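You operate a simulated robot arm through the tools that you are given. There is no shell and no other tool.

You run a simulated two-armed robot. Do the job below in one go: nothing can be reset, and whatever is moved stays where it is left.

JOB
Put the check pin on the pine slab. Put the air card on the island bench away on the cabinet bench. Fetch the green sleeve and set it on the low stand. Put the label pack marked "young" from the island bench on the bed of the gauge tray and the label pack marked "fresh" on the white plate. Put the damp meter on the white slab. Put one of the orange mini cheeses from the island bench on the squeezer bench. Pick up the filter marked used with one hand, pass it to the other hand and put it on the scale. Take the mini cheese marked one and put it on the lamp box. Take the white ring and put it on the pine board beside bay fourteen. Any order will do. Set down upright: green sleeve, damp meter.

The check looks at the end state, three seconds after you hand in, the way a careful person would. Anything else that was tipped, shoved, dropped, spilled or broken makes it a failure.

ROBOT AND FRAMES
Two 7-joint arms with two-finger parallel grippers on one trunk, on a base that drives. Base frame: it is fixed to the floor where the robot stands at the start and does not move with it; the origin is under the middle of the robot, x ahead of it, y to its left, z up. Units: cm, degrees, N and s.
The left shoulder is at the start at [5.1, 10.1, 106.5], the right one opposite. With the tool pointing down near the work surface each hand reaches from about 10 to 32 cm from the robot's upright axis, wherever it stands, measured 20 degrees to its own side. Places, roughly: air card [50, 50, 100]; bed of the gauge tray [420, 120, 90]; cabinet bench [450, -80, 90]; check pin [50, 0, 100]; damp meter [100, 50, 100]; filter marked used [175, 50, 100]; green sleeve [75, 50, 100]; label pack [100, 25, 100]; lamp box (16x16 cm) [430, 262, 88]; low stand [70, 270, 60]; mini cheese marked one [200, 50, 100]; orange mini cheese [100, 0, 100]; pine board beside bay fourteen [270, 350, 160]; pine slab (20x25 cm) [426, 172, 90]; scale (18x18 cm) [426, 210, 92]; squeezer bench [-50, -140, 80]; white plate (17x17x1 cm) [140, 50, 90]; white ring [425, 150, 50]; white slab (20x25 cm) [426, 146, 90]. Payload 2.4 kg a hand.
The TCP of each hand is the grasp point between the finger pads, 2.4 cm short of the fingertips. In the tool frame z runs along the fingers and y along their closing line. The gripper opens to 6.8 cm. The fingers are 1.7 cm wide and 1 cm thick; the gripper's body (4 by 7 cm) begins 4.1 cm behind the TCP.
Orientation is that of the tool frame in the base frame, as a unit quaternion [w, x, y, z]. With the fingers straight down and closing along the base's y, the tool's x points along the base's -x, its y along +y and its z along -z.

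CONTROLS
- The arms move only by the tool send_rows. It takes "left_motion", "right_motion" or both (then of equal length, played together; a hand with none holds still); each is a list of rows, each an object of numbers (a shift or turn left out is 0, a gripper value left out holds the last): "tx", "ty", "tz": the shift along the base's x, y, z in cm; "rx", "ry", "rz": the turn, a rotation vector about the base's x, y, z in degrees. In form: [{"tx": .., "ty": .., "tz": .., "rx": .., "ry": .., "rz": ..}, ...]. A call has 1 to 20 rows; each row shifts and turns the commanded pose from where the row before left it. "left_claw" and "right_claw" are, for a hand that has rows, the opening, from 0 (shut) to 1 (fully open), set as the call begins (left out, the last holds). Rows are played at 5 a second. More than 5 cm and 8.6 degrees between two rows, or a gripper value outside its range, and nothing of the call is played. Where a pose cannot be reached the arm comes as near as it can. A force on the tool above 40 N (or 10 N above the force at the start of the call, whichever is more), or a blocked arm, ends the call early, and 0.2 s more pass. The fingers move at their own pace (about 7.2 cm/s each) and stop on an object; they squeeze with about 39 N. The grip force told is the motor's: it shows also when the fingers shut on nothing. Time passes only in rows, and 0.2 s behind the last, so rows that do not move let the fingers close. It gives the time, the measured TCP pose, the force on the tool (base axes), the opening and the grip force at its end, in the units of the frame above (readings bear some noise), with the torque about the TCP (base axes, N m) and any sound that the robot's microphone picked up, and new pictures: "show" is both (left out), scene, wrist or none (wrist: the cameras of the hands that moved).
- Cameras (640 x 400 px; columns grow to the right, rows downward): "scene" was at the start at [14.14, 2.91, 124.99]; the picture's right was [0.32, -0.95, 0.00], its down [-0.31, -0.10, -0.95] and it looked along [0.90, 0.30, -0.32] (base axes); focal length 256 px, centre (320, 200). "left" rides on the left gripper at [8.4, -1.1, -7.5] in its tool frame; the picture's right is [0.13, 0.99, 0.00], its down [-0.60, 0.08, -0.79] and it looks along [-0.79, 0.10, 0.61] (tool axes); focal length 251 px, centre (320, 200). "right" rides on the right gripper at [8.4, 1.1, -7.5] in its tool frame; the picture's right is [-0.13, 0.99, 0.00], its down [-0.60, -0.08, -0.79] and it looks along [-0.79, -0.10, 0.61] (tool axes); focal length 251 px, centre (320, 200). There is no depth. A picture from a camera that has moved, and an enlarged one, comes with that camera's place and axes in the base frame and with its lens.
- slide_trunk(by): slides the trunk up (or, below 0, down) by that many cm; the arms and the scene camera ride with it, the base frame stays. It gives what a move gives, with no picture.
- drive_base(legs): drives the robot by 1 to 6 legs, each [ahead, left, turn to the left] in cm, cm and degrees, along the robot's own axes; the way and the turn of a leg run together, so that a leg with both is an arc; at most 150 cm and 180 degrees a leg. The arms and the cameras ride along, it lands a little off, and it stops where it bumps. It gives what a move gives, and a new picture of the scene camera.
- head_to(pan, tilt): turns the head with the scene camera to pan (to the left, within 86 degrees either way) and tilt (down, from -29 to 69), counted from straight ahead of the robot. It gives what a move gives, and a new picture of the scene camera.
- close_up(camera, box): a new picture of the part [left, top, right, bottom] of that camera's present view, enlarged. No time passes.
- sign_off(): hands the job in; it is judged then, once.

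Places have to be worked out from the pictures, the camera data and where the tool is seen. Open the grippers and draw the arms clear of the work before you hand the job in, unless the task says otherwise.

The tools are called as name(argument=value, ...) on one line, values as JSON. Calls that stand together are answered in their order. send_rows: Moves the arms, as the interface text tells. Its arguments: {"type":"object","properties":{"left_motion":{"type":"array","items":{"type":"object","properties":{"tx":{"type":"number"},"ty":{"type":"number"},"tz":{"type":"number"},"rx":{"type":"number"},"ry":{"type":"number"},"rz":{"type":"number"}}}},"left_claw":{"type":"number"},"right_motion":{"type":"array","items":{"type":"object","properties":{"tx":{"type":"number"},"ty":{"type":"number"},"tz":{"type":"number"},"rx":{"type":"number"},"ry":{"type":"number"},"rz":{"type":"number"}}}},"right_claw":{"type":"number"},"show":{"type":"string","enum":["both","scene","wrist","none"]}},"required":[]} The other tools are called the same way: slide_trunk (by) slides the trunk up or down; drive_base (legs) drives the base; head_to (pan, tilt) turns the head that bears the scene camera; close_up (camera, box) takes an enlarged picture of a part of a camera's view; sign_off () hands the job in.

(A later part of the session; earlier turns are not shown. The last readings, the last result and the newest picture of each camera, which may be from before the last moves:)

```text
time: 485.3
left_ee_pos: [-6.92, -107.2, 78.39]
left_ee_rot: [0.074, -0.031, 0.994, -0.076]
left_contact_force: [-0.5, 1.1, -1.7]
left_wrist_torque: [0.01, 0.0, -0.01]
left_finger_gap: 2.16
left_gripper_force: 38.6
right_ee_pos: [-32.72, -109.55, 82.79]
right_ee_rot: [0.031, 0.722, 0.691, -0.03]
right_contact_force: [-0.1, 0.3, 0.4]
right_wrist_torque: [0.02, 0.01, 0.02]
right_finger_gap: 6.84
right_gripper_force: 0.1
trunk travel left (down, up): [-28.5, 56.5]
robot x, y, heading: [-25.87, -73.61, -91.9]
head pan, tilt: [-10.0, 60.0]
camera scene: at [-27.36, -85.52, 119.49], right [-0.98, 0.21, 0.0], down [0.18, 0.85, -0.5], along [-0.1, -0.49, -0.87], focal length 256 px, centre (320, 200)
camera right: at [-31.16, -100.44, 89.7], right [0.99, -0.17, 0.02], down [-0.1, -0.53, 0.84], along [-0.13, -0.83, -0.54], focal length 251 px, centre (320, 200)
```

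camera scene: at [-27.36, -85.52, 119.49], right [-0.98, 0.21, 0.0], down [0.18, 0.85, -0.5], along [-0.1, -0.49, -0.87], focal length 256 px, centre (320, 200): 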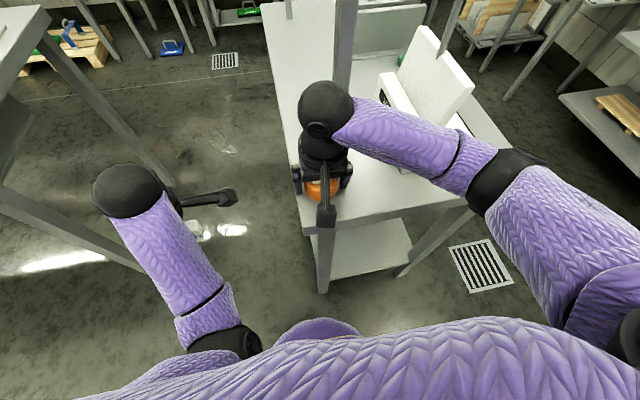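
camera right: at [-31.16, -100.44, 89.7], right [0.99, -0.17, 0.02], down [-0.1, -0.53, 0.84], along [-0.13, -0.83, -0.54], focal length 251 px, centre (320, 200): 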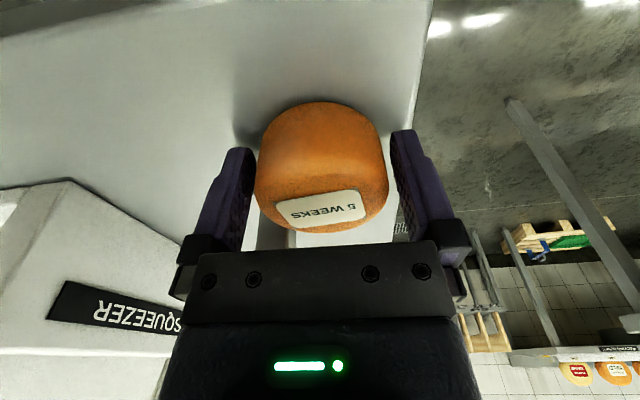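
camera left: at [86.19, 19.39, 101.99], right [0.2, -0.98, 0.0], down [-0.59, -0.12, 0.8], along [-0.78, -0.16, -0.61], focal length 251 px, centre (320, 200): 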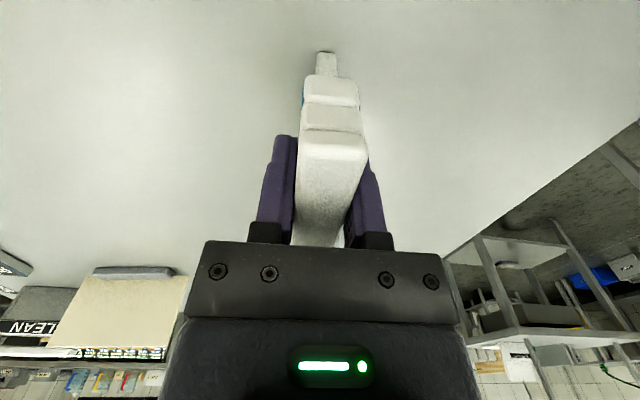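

Released. I lift the right hand straight up and slightly back, away from the post.

send_rows(right_motion=[{"tz": 1.5}, {"tz": 2.5}, {"tz": 3, "ty": 0.5}, {"tz": 3, "ty": 1}, {"tz": 3, "ty": 2}, {"tz": 2, "ty": 3}, {"ty": 3, "rx": 5}], show="scene")

close_up(camera="scene", box=[260, 100, 460, 225])

```text
time: 486.9
left_ee_pos: [-6.85, -107.42, 78.5]
left_ee_rot: [0.074, -0.03, 0.994, -0.076]
left_contact_force: [-0.3, -1.1, -2.0]
left_wrist_torque: [0.02, 0.0, 0.01]
left_finger_gap: 2.17
left_gripper_force: 39.1
right_ee_pos: [-32.82, -99.84, 97.9]
right_ee_rot: [0.0, 0.722, 0.692, 0.002]
right_contact_force: [1.2, -0.1, -0.7]
right_wrist_torque: [0.0, -0.01, 0.02]
right_finger_gap: 6.81
right_gripper_force: 0.0
trunk travel left (down, up): [-28.5, 56.5]
robot x, y, heading: [-25.95, -73.71, -91.8]
head pan, tilt: [-10.0, 60.0]
camera scene: at [-27.36, -85.52, 119.49], right [-0.98, 0.21, 0.0], down [0.18, 0.85, -0.5], along [-0.1, -0.49, -0.87], focal length 256 px, centre (320, 200)
```

scene: 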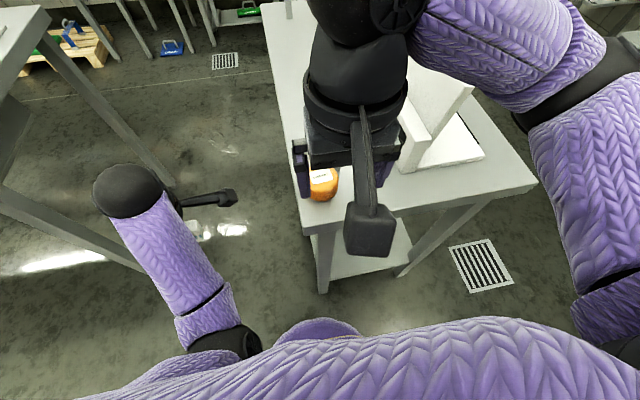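

```text
3.20 times, centred on (360, 162) of scene
camera zoom: at [-27.36, -85.52, 119.49], right [-0.98, 0.21, 0.0], down [0.18, 0.85, -0.5], along [-0.1, -0.49, -0.87], focal length 818 px, centre (192, 320)
```

zoom: 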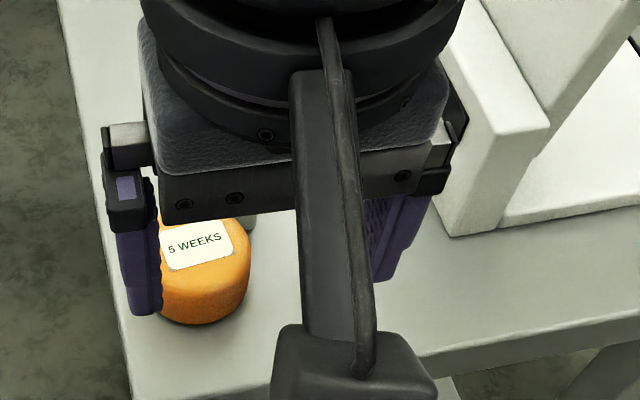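

The cheese sits flat on the squeezer bench. I raise the trunk, then level the FRESH hand.

slide_trunk(by=26)

drive_base(legs=[[-25, 0, 0]])

send_rows(left_motion=[{"tx": -1, "rx": 4.2, "ry": 4.3}, {"tx": -1, "rx": 4.2, "ry": 4.3}, {"tx": -1, "ty": -1}, {"tx": -1, "ty": -1}], show="wrist")

```text
time: 489.6
left_ee_pos: [-6.47, -107.3, 104.48]
left_ee_rot: [0.073, -0.036, 0.994, -0.074]
left_contact_force: [0.1, 0.5, -1.0]
left_wrist_torque: [-0.01, 0.01, -0.01]
left_finger_gap: 2.14
left_gripper_force: 38.4
right_ee_pos: [-32.72, -100.03, 123.8]
right_ee_rot: [0.0, 0.722, 0.692, 0.001]
right_contact_force: [0.1, 0.6, 0.1]
right_wrist_torque: [-0.02, -0.02, -0.01]
right_finger_gap: 6.84
right_gripper_force: 0.0
trunk travel left (down, up): [-54.5, 30.5]
robot x, y, heading: [-25.78, -73.59, -91.9]
head pan, tilt: [-10.0, 60.0]
```

```text
time: 491.4
left_ee_pos: [-5.63, -81.97, 104.51]
left_ee_rot: [0.073, -0.035, 0.994, -0.075]
left_contact_force: [0.0, 0.8, -1.1]
left_wrist_torque: [-0.04, -0.01, 0.0]
left_finger_gap: 2.14
left_gripper_force: 38.5
right_ee_pos: [-31.85, -74.64, 123.75]
right_ee_rot: [0.001, 0.722, 0.692, 0.001]
right_contact_force: [0.3, -0.3, -0.1]
right_wrist_torque: [0.01, 0.01, 0.01]
right_finger_gap: 6.77
right_gripper_force: 0.0
trunk travel left (down, up): [-54.5, 30.5]
robot x, y, heading: [-25.25, -48.34, -92.0]
head pan, tilt: [-10.0, 60.0]
camera scene: at [-26.41, -56.6, 145.68], right [-0.98, 0.21, 0.0], down [0.18, 0.85, -0.5], along [-0.1, -0.49, -0.87], focal length 256 px, centre (320, 200)
```

scene: 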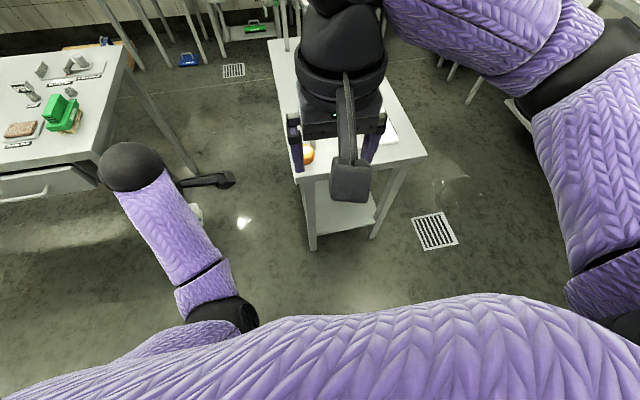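

```text
time: 492.4
left_ee_pos: [-9.05, -84.04, 104.54]
left_ee_rot: [0.006, -0.038, 0.999, 0.0]
left_contact_force: [0.2, 0.2, -0.8]
left_wrist_torque: [0.0, -0.01, 0.0]
left_finger_gap: 2.15
left_gripper_force: 38.5
right_ee_pos: [-31.79, -74.78, 123.66]
right_ee_rot: [0.001, 0.722, 0.692, 0.001]
right_contact_force: [0.6, 0.2, 0.3]
right_wrist_torque: [0.01, -0.02, 0.02]
right_finger_gap: 6.78
right_gripper_force: 0.1
trunk travel left (down, up): [-54.5, 30.5]
robot x, y, heading: [-24.68, -48.35, -92.1]
head pan, tilt: [-10.0, 60.0]
camera left: at [-17.59, -85.73, 111.98], right [-0.21, 0.98, 0.0], down [0.59, 0.12, 0.8], along [0.78, 0.16, -0.6], focal length 251 px, centre (320, 200)
```

left: 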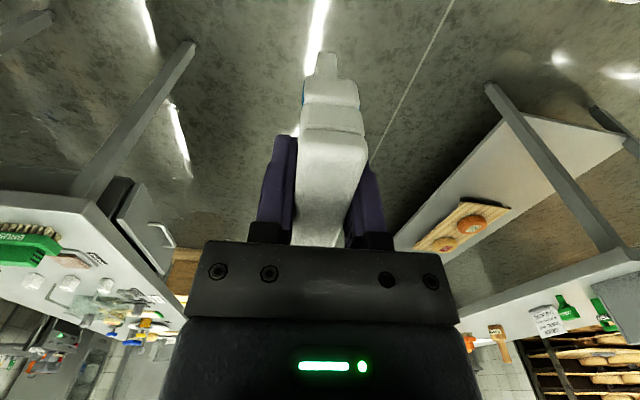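

The FRESH pack is level. I drive back along the near end of the island and round to the left aisle, in front of the white plate.

drive_base(legs=[[-150, 0, 1.5], [-22, 0, 0], [0, 150, 0]])

head_to(pan=0, tilt=45)

```text
time: 508.1
left_ee_pos: [146.74, 84.82, 104.54]
left_ee_rot: [0.005, -0.048, 0.999, 0.0]
left_contact_force: [0.4, -0.2, -1.2]
left_wrist_torque: [0.03, 0.03, 0.0]
left_finger_gap: 2.16
left_gripper_force: 38.4
right_ee_pos: [123.96, 93.63, 123.79]
right_ee_rot: [0.0, 0.716, 0.698, 0.001]
right_contact_force: [0.0, 0.2, 0.3]
right_wrist_torque: [-0.04, 0.03, 0.0]
right_finger_gap: 6.81
right_gripper_force: 0.3
trunk travel left (down, up): [-54.5, 30.5]
robot x, y, heading: [130.16, 120.5, -90.9]
head pan, tilt: [-10.0, 60.0]
camera scene: at [129.0, 111.73, 145.67], right [-0.98, 0.19, 0.0], down [0.16, 0.85, -0.5], along [-0.09, -0.49, -0.87], focal length 256 px, centre (320, 200)
```

scene: 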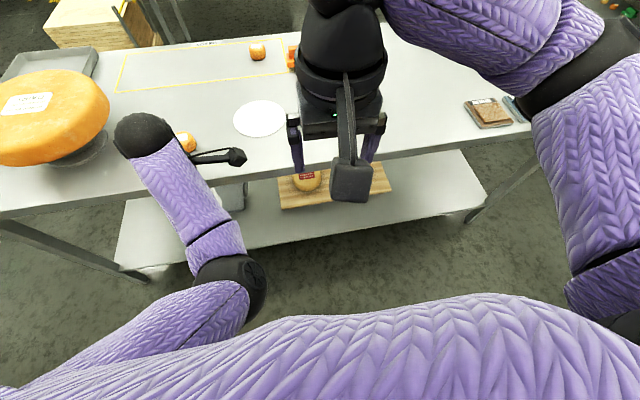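

```text
time: 508.9
left_ee_pos: [146.97, 84.67, 104.64]
left_ee_rot: [0.007, -0.049, 0.999, -0.001]
left_contact_force: [-0.7, 0.5, -1.0]
left_wrist_torque: [-0.01, 0.02, -0.01]
left_finger_gap: 2.16
left_gripper_force: 38.2
right_ee_pos: [123.9, 93.57, 123.79]
right_ee_rot: [0.0, 0.716, 0.698, 0.002]
right_contact_force: [-0.4, -0.3, -0.1]
right_wrist_torque: [-0.01, -0.01, -0.02]
right_finger_gap: 6.83
right_gripper_force: 0.1
trunk travel left (down, up): [-54.5, 30.5]
robot x, y, heading: [130.38, 120.16, -90.7]
head pan, tilt: [0.0, 45.0]
camera scene: at [130.11, 110.15, 147.62], right [-1.0, 0.02, 0.0], down [0.01, 0.71, -0.71], along [-0.01, -0.71, -0.71], focal length 256 px, centre (320, 200)
```

scene: 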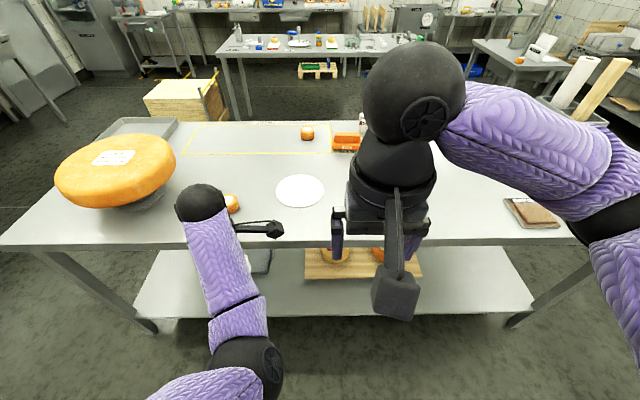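

The plate center is about (135.7, 45.5). I drive in so the left hand (FRESH, bottom at z≈98) comes near it.

drive_base(legs=[[0, -8, 0.6], [33, 0, 0]])

head_to(pan=0, tilt=58)

close_up(camera="left", box=[0, 0, 640, 400])

```text
time: 511.7
left_ee_pos: [139.2, 52.97, 104.62]
left_ee_rot: [0.006, -0.054, 0.998, -0.001]
left_contact_force: [0.3, 0.9, -0.4]
left_wrist_torque: [0.03, 0.02, 0.01]
left_finger_gap: 2.13
left_gripper_force: 38.9
right_ee_pos: [116.21, 61.59, 123.86]
right_ee_rot: [-0.001, 0.712, 0.702, 0.002]
right_contact_force: [-0.1, -0.7, -0.2]
right_wrist_torque: [0.0, 0.01, 0.0]
right_finger_gap: 6.79
right_gripper_force: 0.0
trunk travel left (down, up): [-54.5, 30.5]
robot x, y, heading: [122.33, 88.36, -90.1]
head pan, tilt: [0.0, 45.0]
camera scene: at [122.2, 78.22, 147.61], right [-1.0, 0.01, 0.0], down [0.0, 0.71, -0.71], along [0.0, -0.71, -0.71], focal length 256 px, centre (320, 200)
```

scene: 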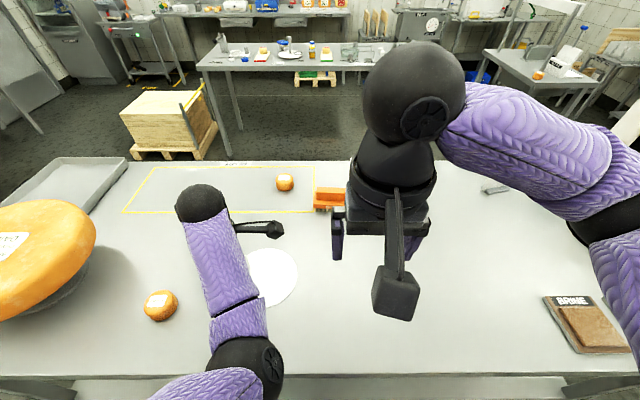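

```text
time: 512.4
left_ee_pos: [139.34, 53.11, 104.54]
left_ee_rot: [0.007, -0.054, 0.998, 0.0]
left_contact_force: [-0.1, -0.7, -0.6]
left_wrist_torque: [0.02, 0.01, 0.01]
left_finger_gap: 2.15
left_gripper_force: 38.7
right_ee_pos: [116.11, 61.74, 123.78]
right_ee_rot: [0.0, 0.712, 0.702, 0.001]
right_contact_force: [0.1, 0.4, -0.3]
right_wrist_torque: [0.04, -0.01, -0.01]
right_finger_gap: 6.8
right_gripper_force: 0.1
trunk travel left (down, up): [-54.5, 30.5]
robot x, y, heading: [122.03, 88.15, -90.6]
head pan, tilt: [0.0, 58.0]
camera scene: at [122.2, 79.53, 145.91], right [-1.0, 0.01, 0.0], down [0.0, 0.85, -0.53], along [0.0, -0.53, -0.85], focal length 256 px, centre (320, 200)
```

scene: 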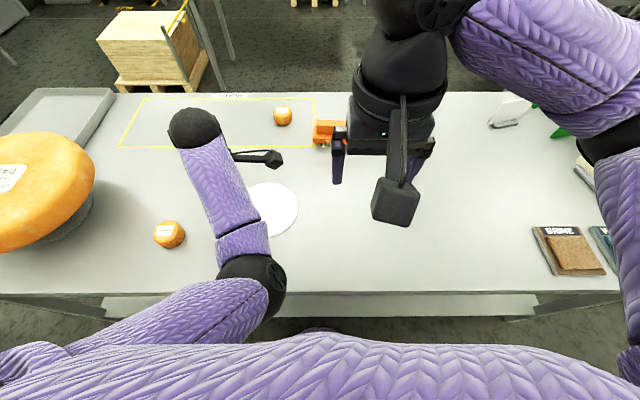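

```text
1.00 times, centred on (320, 200) of left (not enlarged: the box is as wide or as high as the picture)
camera zoom: at [130.89, 51.09, 111.99], right [-0.24, 0.97, 0.0], down [0.58, 0.14, 0.8], along [0.78, 0.19, -0.6], focal length 251 px, centre (320, 200)
```

zoom: 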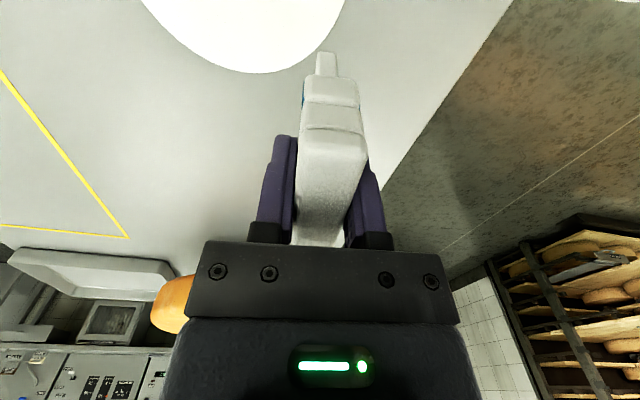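

I drive 4 cm closer, then move the pack over the plate center.

drive_base(legs=[[4, 0, 0.5]])

send_rows(left_motion=[{"tx": -1.2, "ty": -1.2}, {"tx": -1.2, "ty": -1.2}, {"tx": -1.2, "ty": -1.2}, {}], show="both")

```text
time: 513.3
left_ee_pos: [139.42, 49.04, 104.53]
left_ee_rot: [0.008, -0.059, 0.998, 0.0]
left_contact_force: [0.4, -1.2, -0.8]
left_wrist_torque: [0.02, 0.05, -0.01]
left_finger_gap: 2.12
left_gripper_force: 38.5
right_ee_pos: [116.38, 57.64, 123.75]
right_ee_rot: [-0.001, 0.709, 0.705, 0.002]
right_contact_force: [0.8, -0.1, 0.1]
right_wrist_torque: [0.04, -0.01, -0.01]
right_finger_gap: 6.8
right_gripper_force: 0.1
trunk travel left (down, up): [-54.5, 30.5]
robot x, y, heading: [122.14, 84.39, -89.7]
head pan, tilt: [0.0, 58.0]
camera scene: at [122.28, 75.43, 145.9], right [-1.0, 0.0, 0.0], down [0.0, 0.85, -0.53], along [0.0, -0.53, -0.85], focal length 256 px, centre (320, 200)
```

scene: 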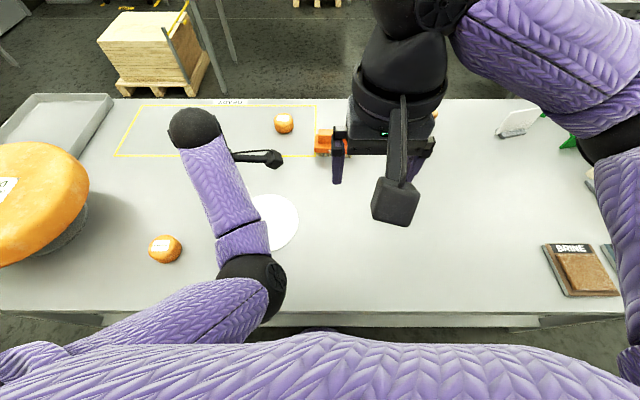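

```text
time: 514.3
left_ee_pos: [135.81, 45.72, 104.63]
left_ee_rot: [0.008, -0.058, 0.998, -0.001]
left_contact_force: [1.1, 0.0, -1.2]
left_wrist_torque: [0.01, 0.01, -0.01]
left_finger_gap: 2.19
left_gripper_force: 38.6
right_ee_pos: [116.39, 57.76, 123.81]
right_ee_rot: [0.0, 0.708, 0.706, 0.001]
right_contact_force: [-0.1, -0.4, 0.2]
right_wrist_torque: [0.0, 0.02, -0.02]
right_finger_gap: 6.78
right_gripper_force: 0.0
trunk travel left (down, up): [-54.5, 30.5]
robot x, y, heading: [122.25, 84.17, -89.8]
head pan, tilt: [0.0, 58.0]
camera scene: at [122.27, 75.62, 145.91], right [-1.0, 0.0, 0.0], down [0.0, 0.85, -0.53], along [0.0, -0.53, -0.85], focal length 256 px, centre (320, 200)
camera left: at [127.56, 43.72, 112.02], right [-0.24, 0.97, 0.0], down [0.58, 0.15, 0.8], along [0.78, 0.19, -0.6], focal length 251 px, centre (320, 200)
```

scene: 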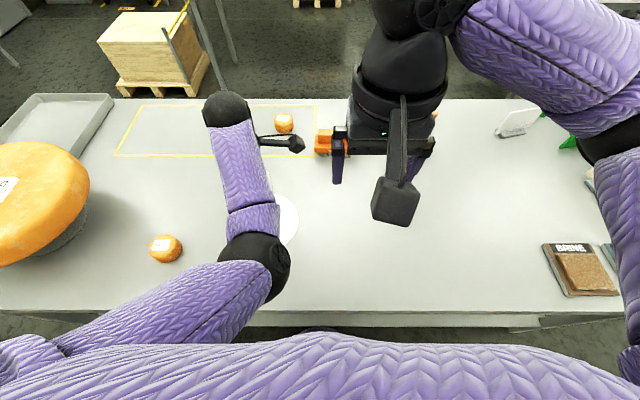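
left: 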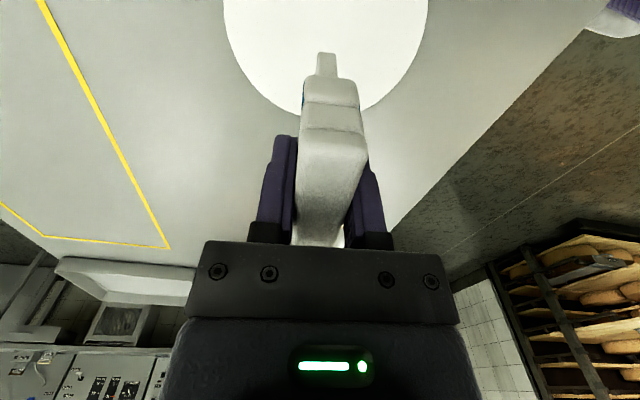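

The plate spans to x≈143, so its center is about (134.6, 45.6). I shift 1 cm and lower the pack.

send_rows(left_motion=[{"tx": -1, "tz": -2}, {"tz": -3}, {"tz": -2.5}, {"tz": -0.5}, {"tz": -0.3}, {"tz": -0.3}, {"tz": -0.2}, {"tz": -0.2}, {"tz": -0.2}], show="both")

```text
time: 516.3
left_ee_pos: [135.0, 45.69, 95.36]
left_ee_rot: [0.008, -0.058, 0.998, 0.0]
left_contact_force: [0.1, -0.2, -0.6]
left_wrist_torque: [0.0, 0.0, 0.01]
left_finger_gap: 2.13
left_gripper_force: 38.8
right_ee_pos: [116.33, 57.75, 123.86]
right_ee_rot: [0.001, 0.709, 0.705, 0.001]
right_contact_force: [0.8, 0.4, 0.3]
right_wrist_torque: [-0.01, -0.02, -0.01]
right_finger_gap: 6.79
right_gripper_force: 0.0
trunk travel left (down, up): [-54.5, 30.5]
robot x, y, heading: [122.49, 84.23, -89.8]
head pan, tilt: [0.0, 58.0]
camera scene: at [122.27, 75.6, 145.91], right [-1.0, 0.0, 0.0], down [0.0, 0.85, -0.53], along [0.0, -0.53, -0.85], focal length 256 px, centre (320, 200)
camera left: at [126.53, 43.64, 102.74], right [-0.24, 0.97, 0.0], down [0.58, 0.15, 0.8], along [0.78, 0.19, -0.6], focal length 251 px, centre (320, 200)
```

scene: 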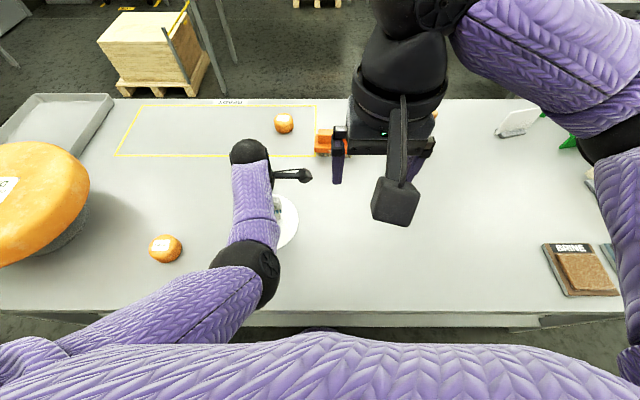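
left: 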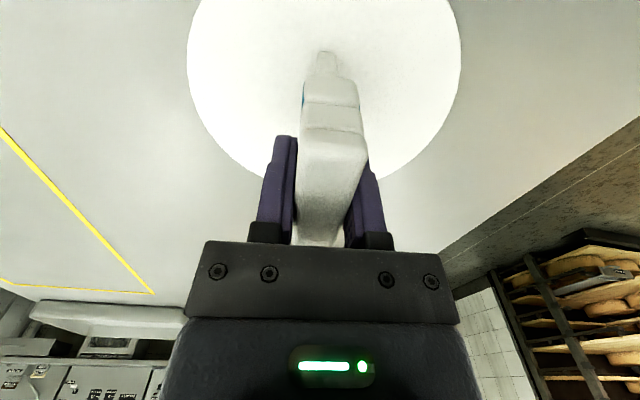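

The pack is just above the plate. I continue in 0.2 cm steps to contact.

send_rows(left_motion=[{"tz": -0.2}, {"tz": -0.2}, {"tz": -0.2}, {"tz": -0.2}, {"tz": -0.2}], show="none")

```text
time: 517.4
left_ee_pos: [134.96, 45.52, 94.78]
left_ee_rot: [0.007, -0.059, 0.998, -0.004]
left_contact_force: [-0.4, 6.0, 23.8]
left_wrist_torque: [0.31, 0.61, -0.14]
left_finger_gap: 2.19
left_gripper_force: 38.5
right_ee_pos: [116.27, 57.9, 123.85]
right_ee_rot: [0.001, 0.709, 0.705, 0.0]
right_contact_force: [0.2, -0.2, 0.0]
right_wrist_torque: [0.02, -0.01, 0.01]
right_finger_gap: 6.78
right_gripper_force: 0.1
trunk travel left (down, up): [-54.5, 30.5]
robot x, y, heading: [122.25, 84.32, -89.8]
head pan, tilt: [0.0, 58.0]
stopped in row 5 (left hand): the force on the tool passed its limit at 43 N (the readings are from after the stop); the commanded pose is now the measured one
```

Contact. I ease up 0.15 cm and open the left hand.

send_rows(left_motion=[{"tz": 0.15}, {}], show="none")

send_rows(left_motion=[{}, {}, {}, {}], left_claw=1, show="wrist")

```text
time: 518.0
left_ee_pos: [134.88, 45.57, 94.85]
left_ee_rot: [0.008, -0.059, 0.998, -0.005]
left_contact_force: [-0.9, 2.1, 14.1]
left_wrist_torque: [0.07, 0.47, -0.06]
left_finger_gap: 2.19
left_gripper_force: 38.3
right_ee_pos: [116.28, 57.95, 123.95]
right_ee_rot: [0.0, 0.709, 0.705, 0.001]
right_contact_force: [0.2, 0.3, 0.2]
right_wrist_torque: [-0.02, -0.03, -0.02]
right_finger_gap: 6.82
right_gripper_force: 0.1
trunk travel left (down, up): [-54.5, 30.5]
robot x, y, heading: [122.05, 84.46, -90.0]
head pan, tilt: [0.0, 58.0]
```

```text
time: 519.0
left_ee_pos: [135.07, 45.36, 94.79]
left_ee_rot: [0.009, -0.059, 0.998, -0.003]
left_contact_force: [-1.3, 0.2, -0.1]
left_wrist_torque: [0.0, 0.01, -0.02]
left_finger_gap: 6.78
left_gripper_force: 0.1
right_ee_pos: [116.25, 57.71, 123.83]
right_ee_rot: [0.0, 0.709, 0.705, 0.001]
right_contact_force: [-0.3, -0.1, -0.3]
right_wrist_torque: [-0.03, -0.01, -0.01]
right_finger_gap: 6.79
right_gripper_force: 0.1
trunk travel left (down, up): [-54.5, 30.5]
robot x, y, heading: [122.15, 84.46, -90.0]
head pan, tilt: [0.0, 58.0]
camera left: at [126.58, 43.46, 102.23], right [-0.25, 0.97, -0.01], down [0.58, 0.15, 0.8], along [0.78, 0.19, -0.6], focal length 251 px, centre (320, 200)
```

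left: 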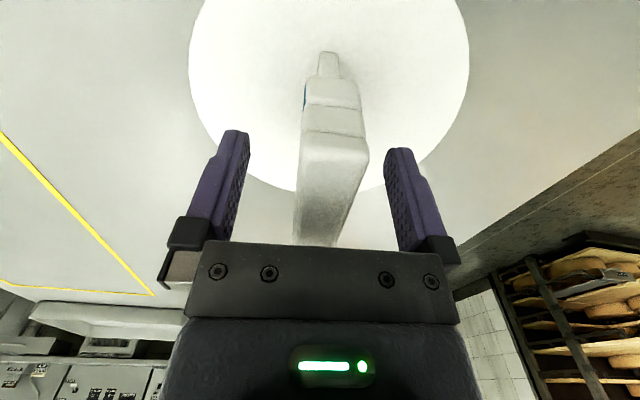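

FRESH stands on the plate. I lift straight up with the trunk, back off, and check.

slide_trunk(by=14)

drive_base(legs=[[-40, 0, 0]])

head_to(pan=0, tilt=45)

```text
time: 520.7
left_ee_pos: [134.83, 45.51, 108.76]
left_ee_rot: [0.008, -0.059, 0.998, -0.004]
left_contact_force: [0.3, -1.1, 0.9]
left_wrist_torque: [-0.01, 0.01, 0.01]
left_finger_gap: 6.78
left_gripper_force: 0.1
right_ee_pos: [116.27, 57.77, 137.7]
right_ee_rot: [0.0, 0.709, 0.705, 0.001]
right_contact_force: [0.1, 0.0, -0.6]
right_wrist_torque: [0.01, -0.02, 0.0]
right_finger_gap: 6.81
right_gripper_force: 0.1
trunk travel left (down, up): [-68.5, 16.5]
robot x, y, heading: [122.23, 83.95, -89.7]
head pan, tilt: [0.0, 58.0]
```

```text
time: 523.2
left_ee_pos: [134.81, 86.38, 108.92]
left_ee_rot: [0.008, -0.062, 0.998, -0.004]
left_contact_force: [0.2, -0.1, 0.2]
left_wrist_torque: [-0.02, 0.01, -0.01]
left_finger_gap: 6.78
left_gripper_force: 0.0
right_ee_pos: [116.29, 98.55, 137.8]
right_ee_rot: [0.0, 0.707, 0.707, 0.0]
right_contact_force: [-0.2, -0.4, -0.3]
right_wrist_torque: [-0.01, 0.01, 0.01]
right_finger_gap: 6.8
right_gripper_force: 0.0
trunk travel left (down, up): [-68.5, 16.5]
robot x, y, heading: [121.85, 125.14, -89.2]
head pan, tilt: [0.0, 58.0]
camera scene: at [122.07, 117.01, 159.93], right [-1.0, -0.01, 0.0], down [-0.01, 0.85, -0.53], along [0.0, -0.53, -0.85], focal length 256 px, centre (320, 200)
```

scene: 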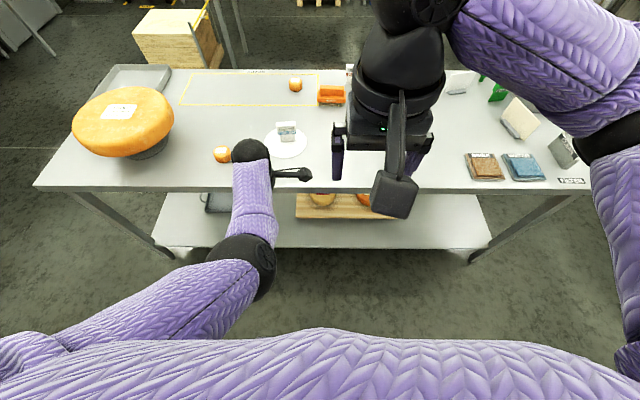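

```text
time: 524.0
left_ee_pos: [134.96, 86.32, 108.85]
left_ee_rot: [0.009, -0.063, 0.998, -0.002]
left_contact_force: [-0.2, 0.4, -0.4]
left_wrist_torque: [0.0, -0.02, 0.03]
left_finger_gap: 6.8
left_gripper_force: 0.0
right_ee_pos: [116.21, 98.48, 137.76]
right_ee_rot: [0.0, 0.707, 0.707, 0.002]
right_contact_force: [0.6, 0.3, 0.5]
right_wrist_torque: [-0.02, 0.03, 0.01]
right_finger_gap: 6.8
right_gripper_force: 0.1
trunk travel left (down, up): [-68.5, 16.5]
robot x, y, heading: [121.68, 125.2, -89.5]
head pan, tilt: [0.0, 45.0]
camera scene: at [122.08, 115.69, 161.63], right [-1.0, -0.01, 0.0], down [-0.01, 0.71, -0.71], along [0.01, -0.71, -0.71], focal length 256 px, centre (320, 200)
```

scene: 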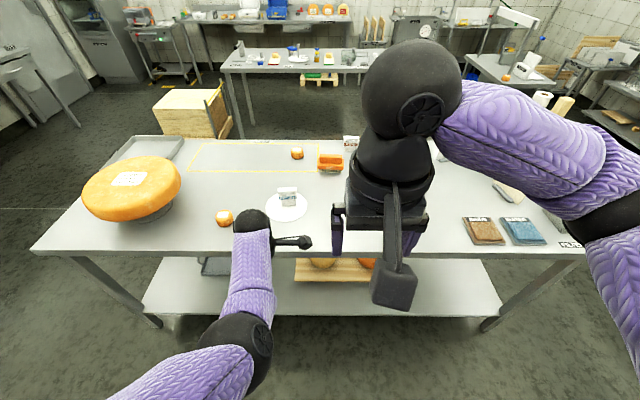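

FRESH stands on the plate. Before the last two items I restore the left arm's elbow posture: right hand aside first, then the left hand across the midline and up.

send_rows(right_motion=[{"tx": -3}, {"tx": -3}, {"tx": -3}, {"tx": -3}, {"tx": -3}], show="none")

send_rows(left_motion=[{"tx": -2.5, "tz": 1}, {"tx": -2.5, "tz": 1}, {"tx": -2.5, "tz": 2}, {"tx": -2.5, "tz": 2}, {"tx": -2.5, "tz": 3}, {"tx": -2.5, "tz": 3}, {"tz": 3}, {"tz": 3}, {"tz": 3}], show="scene")

```text
time: 525.2
left_ee_pos: [134.71, 86.22, 108.83]
left_ee_rot: [0.008, -0.063, 0.998, -0.004]
left_contact_force: [-0.5, 0.1, 0.7]
left_wrist_torque: [0.01, 0.0, 0.05]
left_finger_gap: 6.82
left_gripper_force: 0.0
right_ee_pos: [100.99, 98.62, 137.7]
right_ee_rot: [0.0, 0.706, 0.708, 0.002]
right_contact_force: [-0.5, 0.1, 0.4]
right_wrist_torque: [0.02, -0.01, 0.0]
right_finger_gap: 6.8
right_gripper_force: 0.1
trunk travel left (down, up): [-68.5, 16.5]
robot x, y, heading: [121.67, 125.4, -89.5]
head pan, tilt: [0.0, 45.0]
```

```text
time: 527.2
left_ee_pos: [120.04, 86.37, 129.87]
left_ee_rot: [0.009, -0.061, 0.998, -0.003]
left_contact_force: [-0.6, 0.7, 0.7]
left_wrist_torque: [0.01, 0.0, 0.01]
left_finger_gap: 6.81
left_gripper_force: 0.1
right_ee_pos: [101.18, 98.54, 137.68]
right_ee_rot: [0.0, 0.707, 0.708, 0.001]
right_contact_force: [-0.1, -0.6, 0.5]
right_wrist_torque: [-0.02, 0.02, -0.01]
right_finger_gap: 6.82
right_gripper_force: 0.0
trunk travel left (down, up): [-68.5, 16.5]
robot x, y, heading: [121.85, 125.07, -89.5]
head pan, tilt: [0.0, 45.0]
camera scene: at [121.98, 115.75, 161.64], right [-1.0, -0.01, 0.0], down [-0.01, 0.71, -0.71], along [0.01, -0.71, -0.71], focal length 256 px, centre (320, 200)
```

scene: 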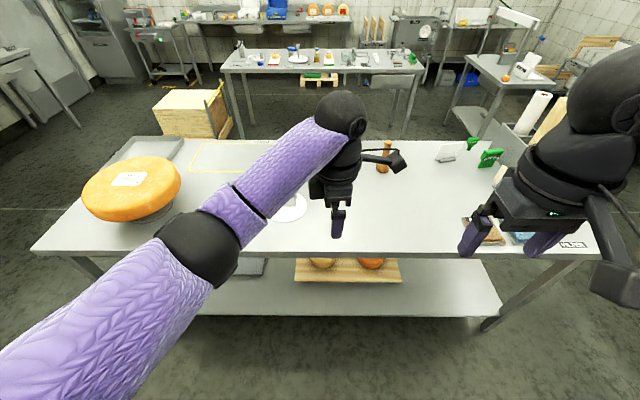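

The elbow is back outside. I turn the left hand back to its default yaw.

send_rows(left_motion=[{"rz": -8, "tx": 1}, {"rz": -8, "tx": 1}, {"rz": -8, "tx": 1}, {"rz": -8, "tx": 1}, {"rz": -8, "tx": 1}, {"rz": -8, "tx": 1}, {"rz": -8, "tx": 1}, {"rz": -8, "tx": 1}, {"rz": -8, "tx": 1}, {"rz": -8, "tx": 1}, {"rz": -8, "tx": 0.5}, {"rz": -8, "ty": 1}, {"ty": 2}, {"ty": 2}], show="scene")

```text
time: 530.2
left_ee_pos: [130.38, 91.36, 129.74]
left_ee_rot: [0.002, 0.701, 0.713, -0.008]
left_contact_force: [-0.6, -0.5, -0.7]
left_wrist_torque: [0.01, 0.0, -0.01]
left_finger_gap: 6.79
left_gripper_force: 0.0
right_ee_pos: [101.14, 98.61, 137.75]
right_ee_rot: [0.0, 0.707, 0.707, 0.002]
right_contact_force: [0.0, -0.1, -0.6]
right_wrist_torque: [0.03, -0.05, 0.0]
right_finger_gap: 6.79
right_gripper_force: 0.1
trunk travel left (down, up): [-68.5, 16.5]
robot x, y, heading: [122.0, 125.2, -89.5]
head pan, tilt: [0.0, 45.0]
camera scene: at [122.09, 115.73, 161.64], right [-1.0, -0.01, 0.0], down [-0.01, 0.71, -0.71], along [0.01, -0.71, -0.71], focal length 256 px, centre (320, 200)
```

scene: 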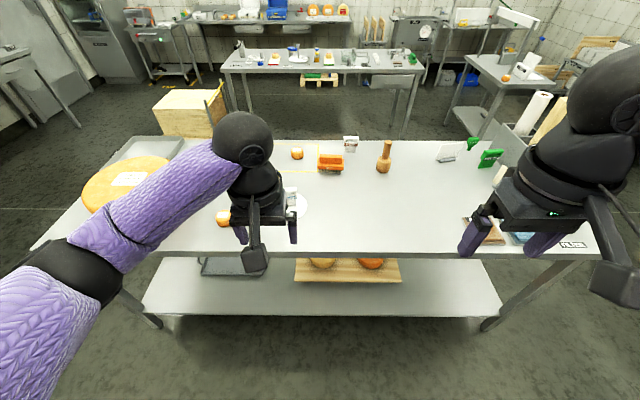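

Now for the air card, at about (46.5, 39) with its plane nearly along y. I raise both hands, lower the trunk, and go to x≈39 in the left aisle.

send_rows(left_motion=[{"tz": 3}, {"tz": 3}, {"tz": 3}, {"tz": 3}, {"tz": 3}], right_motion=[{"tz": 3}, {"tz": 3}, {"tz": 3}, {"tz": 3}, {"tz": 2}], show="none")

slide_trunk(by=-33)

drive_base(legs=[[0, -83, 0], [20, 0, 0]])

head_to(pan=0, tilt=45)

```text
time: 531.4
left_ee_pos: [130.45, 91.37, 144.75]
left_ee_rot: [0.003, 0.7, 0.714, -0.008]
left_contact_force: [0.2, 0.5, 0.3]
left_wrist_torque: [-0.02, 0.01, -0.01]
left_finger_gap: 6.77
left_gripper_force: 0.0
right_ee_pos: [101.21, 98.45, 151.73]
right_ee_rot: [0.0, 0.706, 0.708, 0.002]
right_contact_force: [-0.1, 0.4, 0.0]
right_wrist_torque: [0.0, -0.04, 0.01]
right_finger_gap: 6.78
right_gripper_force: 0.0
trunk travel left (down, up): [-68.5, 16.5]
robot x, y, heading: [121.96, 125.29, -89.4]
head pan, tilt: [0.0, 45.0]
```

```text
time: 534.6
left_ee_pos: [130.38, 91.31, 111.89]
left_ee_rot: [0.003, 0.7, 0.714, -0.009]
left_contact_force: [-0.1, -0.6, 0.0]
left_wrist_torque: [0.0, 0.0, 0.02]
left_finger_gap: 6.82
left_gripper_force: 0.1
right_ee_pos: [101.32, 98.43, 118.92]
right_ee_rot: [0.0, 0.707, 0.708, 0.001]
right_contact_force: [0.1, 0.0, 0.4]
right_wrist_torque: [-0.01, 0.06, 0.02]
right_finger_gap: 6.8
right_gripper_force: 0.2
trunk travel left (down, up): [-35.5, 49.5]
robot x, y, heading: [122.07, 125.06, -89.6]
head pan, tilt: [0.0, 45.0]
```

```text
time: 540.3
left_ee_pos: [47.24, 70.38, 111.85]
left_ee_rot: [0.003, 0.7, 0.714, -0.008]
left_contact_force: [0.1, -0.6, -0.5]
left_wrist_torque: [0.03, -0.01, -0.03]
left_finger_gap: 6.79
left_gripper_force: 0.0
right_ee_pos: [18.08, 77.45, 118.82]
right_ee_rot: [0.0, 0.707, 0.707, 0.001]
right_contact_force: [-0.4, -1.0, 0.1]
right_wrist_torque: [-0.02, 0.01, 0.02]
right_finger_gap: 6.79
right_gripper_force: 0.1
trunk travel left (down, up): [-35.5, 49.5]
robot x, y, heading: [38.64, 103.98, -89.5]
head pan, tilt: [0.0, 45.0]
camera scene: at [38.81, 92.02, 128.51], right [-1.0, -0.01, 0.0], down [-0.01, 0.71, -0.71], along [0.01, -0.71, -0.71], focal length 256 px, centre (320, 200)
```

scene: 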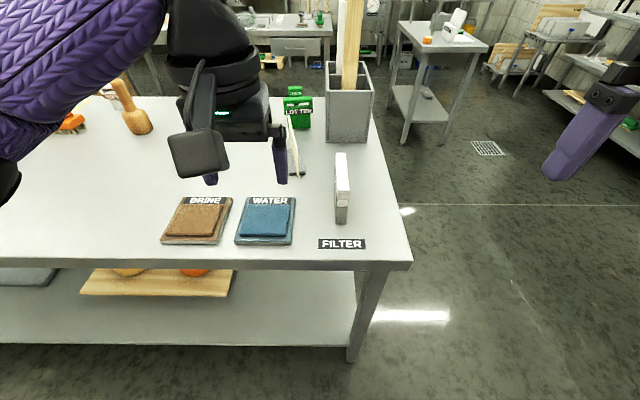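

```text
time: 540.9
left_ee_pos: [47.08, 70.35, 111.74]
left_ee_rot: [0.003, 0.7, 0.714, -0.008]
left_contact_force: [-0.5, -0.6, 0.3]
left_wrist_torque: [-0.05, -0.01, 0.01]
left_finger_gap: 6.81
left_gripper_force: 0.0
right_ee_pos: [18.07, 77.56, 118.87]
right_ee_rot: [0.0, 0.707, 0.708, 0.001]
right_contact_force: [0.2, 0.5, -0.1]
right_wrist_torque: [0.01, 0.01, 0.0]
right_finger_gap: 6.82
right_gripper_force: 0.0
trunk travel left (down, up): [-35.5, 49.5]
robot x, y, heading: [38.74, 104.19, -89.4]
head pan, tilt: [0.0, 45.0]
camera scene: at [38.81, 92.07, 128.52], right [-1.0, -0.01, 0.0], down [-0.01, 0.71, -0.71], along [0.01, -0.71, -0.71], focal length 256 px, centre (320, 200)
```

scene: 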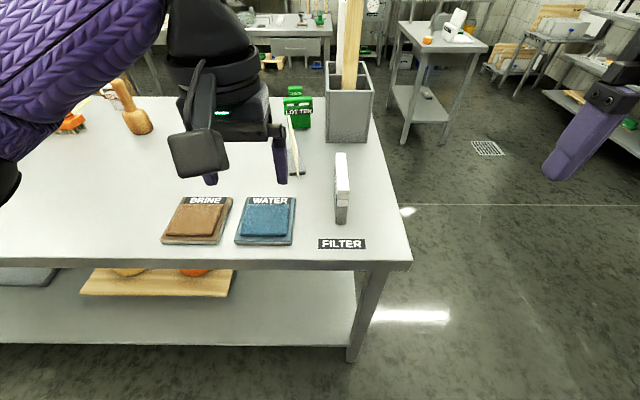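

The card is seen edge-on with its near end at about (44.8, 43.8). I drive 18 cm closer, then turn the left hand 14° and look from its camera.

drive_base(legs=[[18, 0, 0]])

send_rows(left_motion=[{"rz": 7}, {"rz": 7}], show="both")

```text
time: 542.4
left_ee_pos: [47.48, 52.15, 111.79]
left_ee_rot: [0.003, 0.698, 0.716, -0.008]
left_contact_force: [-0.5, 0.7, -0.4]
left_wrist_torque: [0.05, 0.0, 0.03]
left_finger_gap: 6.79
left_gripper_force: 0.0
right_ee_pos: [18.33, 59.18, 118.82]
right_ee_rot: [-0.001, 0.705, 0.709, 0.002]
right_contact_force: [-0.2, -0.1, -0.2]
right_wrist_torque: [0.01, 0.0, 0.0]
right_finger_gap: 6.81
right_gripper_force: 0.1
trunk travel left (down, up): [-35.5, 49.5]
robot x, y, heading: [38.73, 86.1, -89.4]
head pan, tilt: [0.0, 45.0]
camera scene: at [39.07, 73.81, 128.51], right [-1.0, -0.01, 0.0], down [-0.01, 0.71, -0.71], along [0.01, -0.71, -0.71], focal length 256 px, centre (320, 200)
```

scene: 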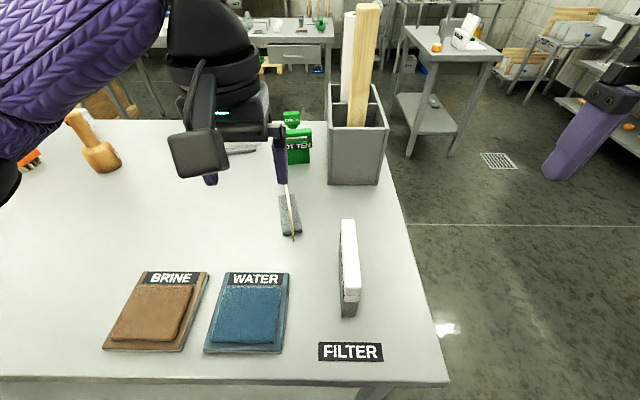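

```text
time: 543.0
left_ee_pos: [47.46, 52.31, 111.79]
left_ee_rot: [0.005, 0.606, 0.795, -0.007]
left_contact_force: [0.7, -0.5, 0.6]
left_wrist_torque: [0.0, 0.0, -0.03]
left_finger_gap: 6.81
left_gripper_force: 0.2
right_ee_pos: [18.34, 59.25, 118.74]
right_ee_rot: [0.0, 0.705, 0.71, 0.001]
right_contact_force: [0.3, 0.3, 0.6]
right_wrist_torque: [0.01, -0.05, 0.0]
right_finger_gap: 6.8
right_gripper_force: 0.0
trunk travel left (down, up): [-35.5, 49.5]
robot x, y, heading: [38.79, 85.97, -89.6]
head pan, tilt: [0.0, 45.0]
camera scene: at [39.07, 73.87, 128.52], right [-1.0, -0.01, 0.0], down [-0.01, 0.71, -0.71], along [0.01, -0.71, -0.71], focal length 256 px, centre (320, 200)
camera left: at [44.17, 60.26, 119.21], right [0.92, 0.39, -0.01], down [0.24, -0.55, 0.8], along [0.31, -0.74, -0.6], focal length 251 px, centre (320, 200)
```

scene: 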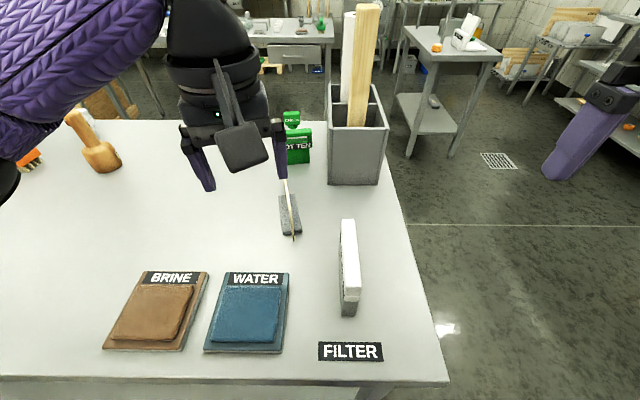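
left: 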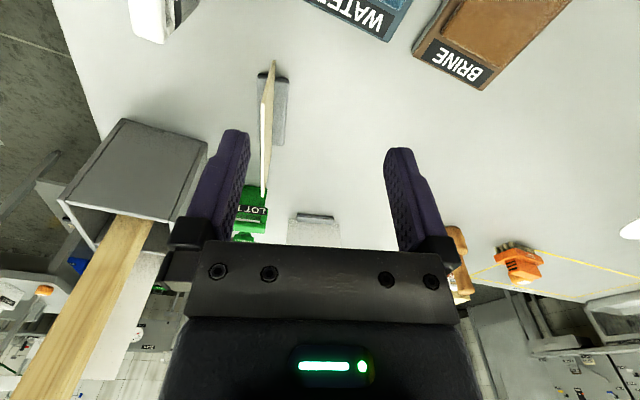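

The card stands at about (45.6, 39), direction ~102°. I move the left hand over its middle and lower to z≈105 to measure the top edge.

send_rows(left_motion=[{"tx": -0.5, "ty": -3, "rz": -3}, {"tx": -0.5, "ty": -3}, {"tx": -0.5, "ty": -3, "tz": -2}, {"tx": -0.4, "ty": -2.3, "tz": -3}, {"tz": -1.8}, {}], show="both")

```text
time: 544.4
left_ee_pos: [45.66, 40.84, 105.06]
left_ee_rot: [0.004, 0.627, 0.779, -0.007]
left_contact_force: [-0.2, -0.3, -0.1]
left_wrist_torque: [0.07, -0.02, 0.01]
left_finger_gap: 6.78
left_gripper_force: 0.0
right_ee_pos: [18.25, 59.34, 118.79]
right_ee_rot: [-0.001, 0.705, 0.709, 0.0]
right_contact_force: [0.2, 0.1, 0.1]
right_wrist_torque: [0.0, 0.01, 0.06]
right_finger_gap: 6.79
right_gripper_force: 0.1
trunk travel left (down, up): [-35.5, 49.5]
robot x, y, heading: [39.06, 86.01, -89.0]
head pan, tilt: [0.0, 45.0]
camera scene: at [39.07, 73.87, 128.52], right [-1.0, -0.01, 0.0], down [-0.01, 0.71, -0.71], along [0.01, -0.71, -0.71], focal length 256 px, centre (320, 200)
camera left: at [42.7, 49.09, 112.53], right [0.94, 0.34, -0.01], down [0.21, -0.56, 0.8], along [0.27, -0.76, -0.6], focal length 251 px, centre (320, 200)
```

scene: 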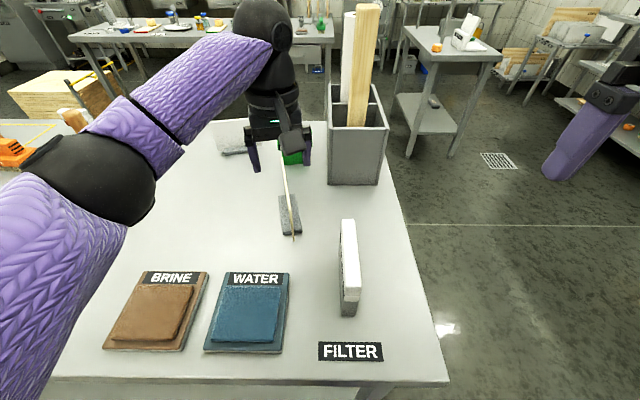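
left: 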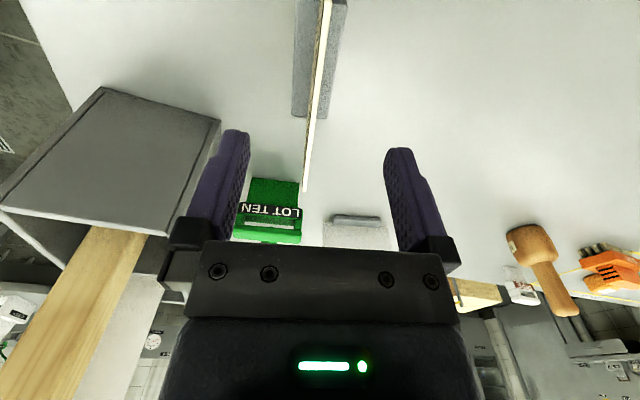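

The card's top edge is at z≈98.7 and it runs between the fingers. I lower to z≈97.3 and close.

send_rows(left_motion=[{"tz": -3}, {"tz": -3}, {"tz": -1.7}, {}], show="wrist")

send_rows(left_motion=[{}, {}, {}, {}, {}], left_claw=0, show="both")

```text
time: 545.4
left_ee_pos: [45.65, 40.89, 97.21]
left_ee_rot: [0.004, 0.627, 0.779, -0.008]
left_contact_force: [-0.1, -0.5, 0.3]
left_wrist_torque: [-0.02, -0.03, 0.02]
left_finger_gap: 6.78
left_gripper_force: 0.1
right_ee_pos: [18.24, 59.27, 118.8]
right_ee_rot: [0.0, 0.705, 0.709, 0.002]
right_contact_force: [-0.3, 0.1, 0.3]
right_wrist_torque: [-0.01, 0.0, 0.01]
right_finger_gap: 6.81
right_gripper_force: 0.2
trunk travel left (down, up): [-35.5, 49.5]
robot x, y, heading: [38.95, 86.23, -89.3]
head pan, tilt: [0.0, 45.0]
camera left: at [42.74, 49.06, 104.6], right [0.94, 0.34, -0.01], down [0.21, -0.56, 0.8], along [0.27, -0.76, -0.6], focal length 251 px, centre (320, 200)
```

left: 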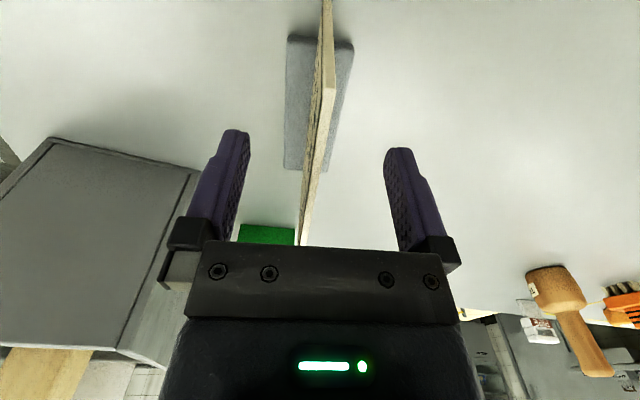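

```text
time: 546.6
left_ee_pos: [45.69, 40.9, 97.1]
left_ee_rot: [0.004, 0.627, 0.779, -0.008]
left_contact_force: [-0.2, -0.5, -0.1]
left_wrist_torque: [0.0, 0.03, -0.03]
left_finger_gap: 0.35
left_gripper_force: 27.3
right_ee_pos: [18.3, 59.19, 118.76]
right_ee_rot: [0.0, 0.706, 0.709, 0.001]
right_contact_force: [-0.1, -0.4, -0.5]
right_wrist_torque: [0.05, 0.0, -0.03]
right_finger_gap: 6.81
right_gripper_force: 0.1
trunk travel left (down, up): [-35.5, 49.5]
robot x, y, heading: [39.07, 86.06, -89.2]
head pan, tilt: [0.0, 45.0]
camera scene: at [39.07, 73.87, 128.52], right [-1.0, -0.01, 0.0], down [-0.01, 0.71, -0.71], along [0.01, -0.71, -0.71], focal length 256 px, centre (320, 200)
camera left: at [42.74, 49.06, 104.62], right [0.94, 0.34, -0.01], down [0.21, -0.56, 0.8], along [0.27, -0.76, -0.6], focal length 251 px, centre (320, 200)
```

scene: 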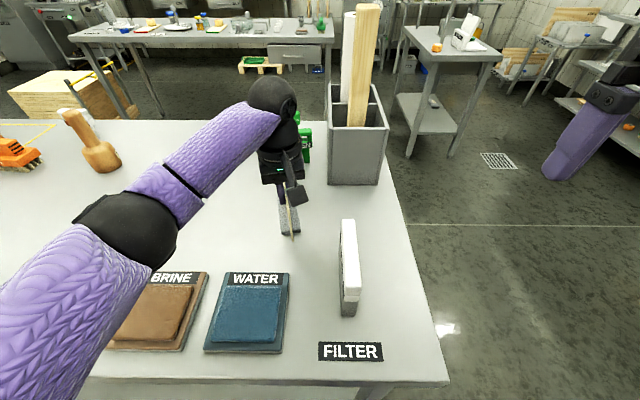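
left: 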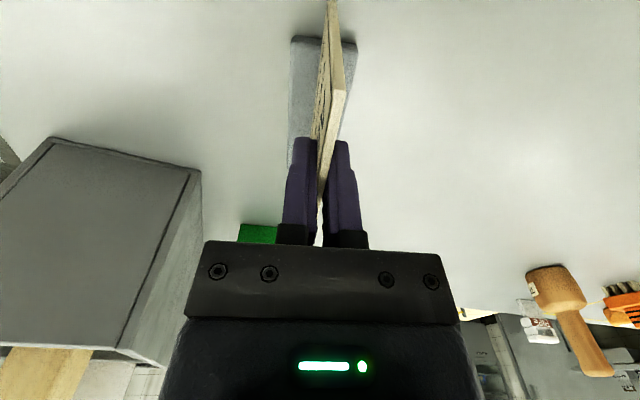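

The card is pinched (0.35 cm). I lift with the trunk and check.

slide_trunk(by=18)

close_up(camera="left", box=[0, 0, 640, 400])

```text
time: 548.6
left_ee_pos: [45.62, 40.99, 115.11]
left_ee_rot: [0.004, 0.627, 0.779, -0.007]
left_contact_force: [0.0, -0.1, 0.6]
left_wrist_torque: [0.04, 0.03, 0.02]
left_finger_gap: 0.35
left_gripper_force: 27.1
right_ee_pos: [18.37, 59.24, 136.79]
right_ee_rot: [0.0, 0.705, 0.709, 0.002]
right_contact_force: [0.1, 0.3, -0.4]
right_wrist_torque: [0.02, 0.02, -0.01]
right_finger_gap: 6.79
right_gripper_force: 0.0
trunk travel left (down, up): [-53.5, 31.5]
robot x, y, heading: [39.01, 86.03, -89.1]
head pan, tilt: [0.0, 45.0]
```

```text
1.00 times, centred on (320, 200) of left (not enlarged: the box is as wide or as high as the picture)
camera zoom: at [42.68, 49.06, 122.68], right [0.94, 0.34, -0.01], down [0.21, -0.56, 0.8], along [0.27, -0.76, -0.6], focal length 251 px, centre (320, 200)
```

zoom: 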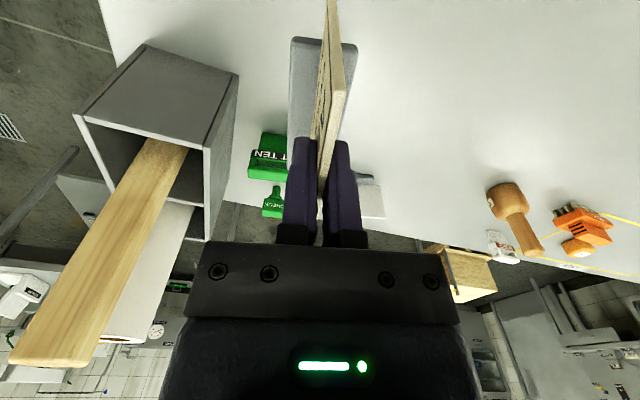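

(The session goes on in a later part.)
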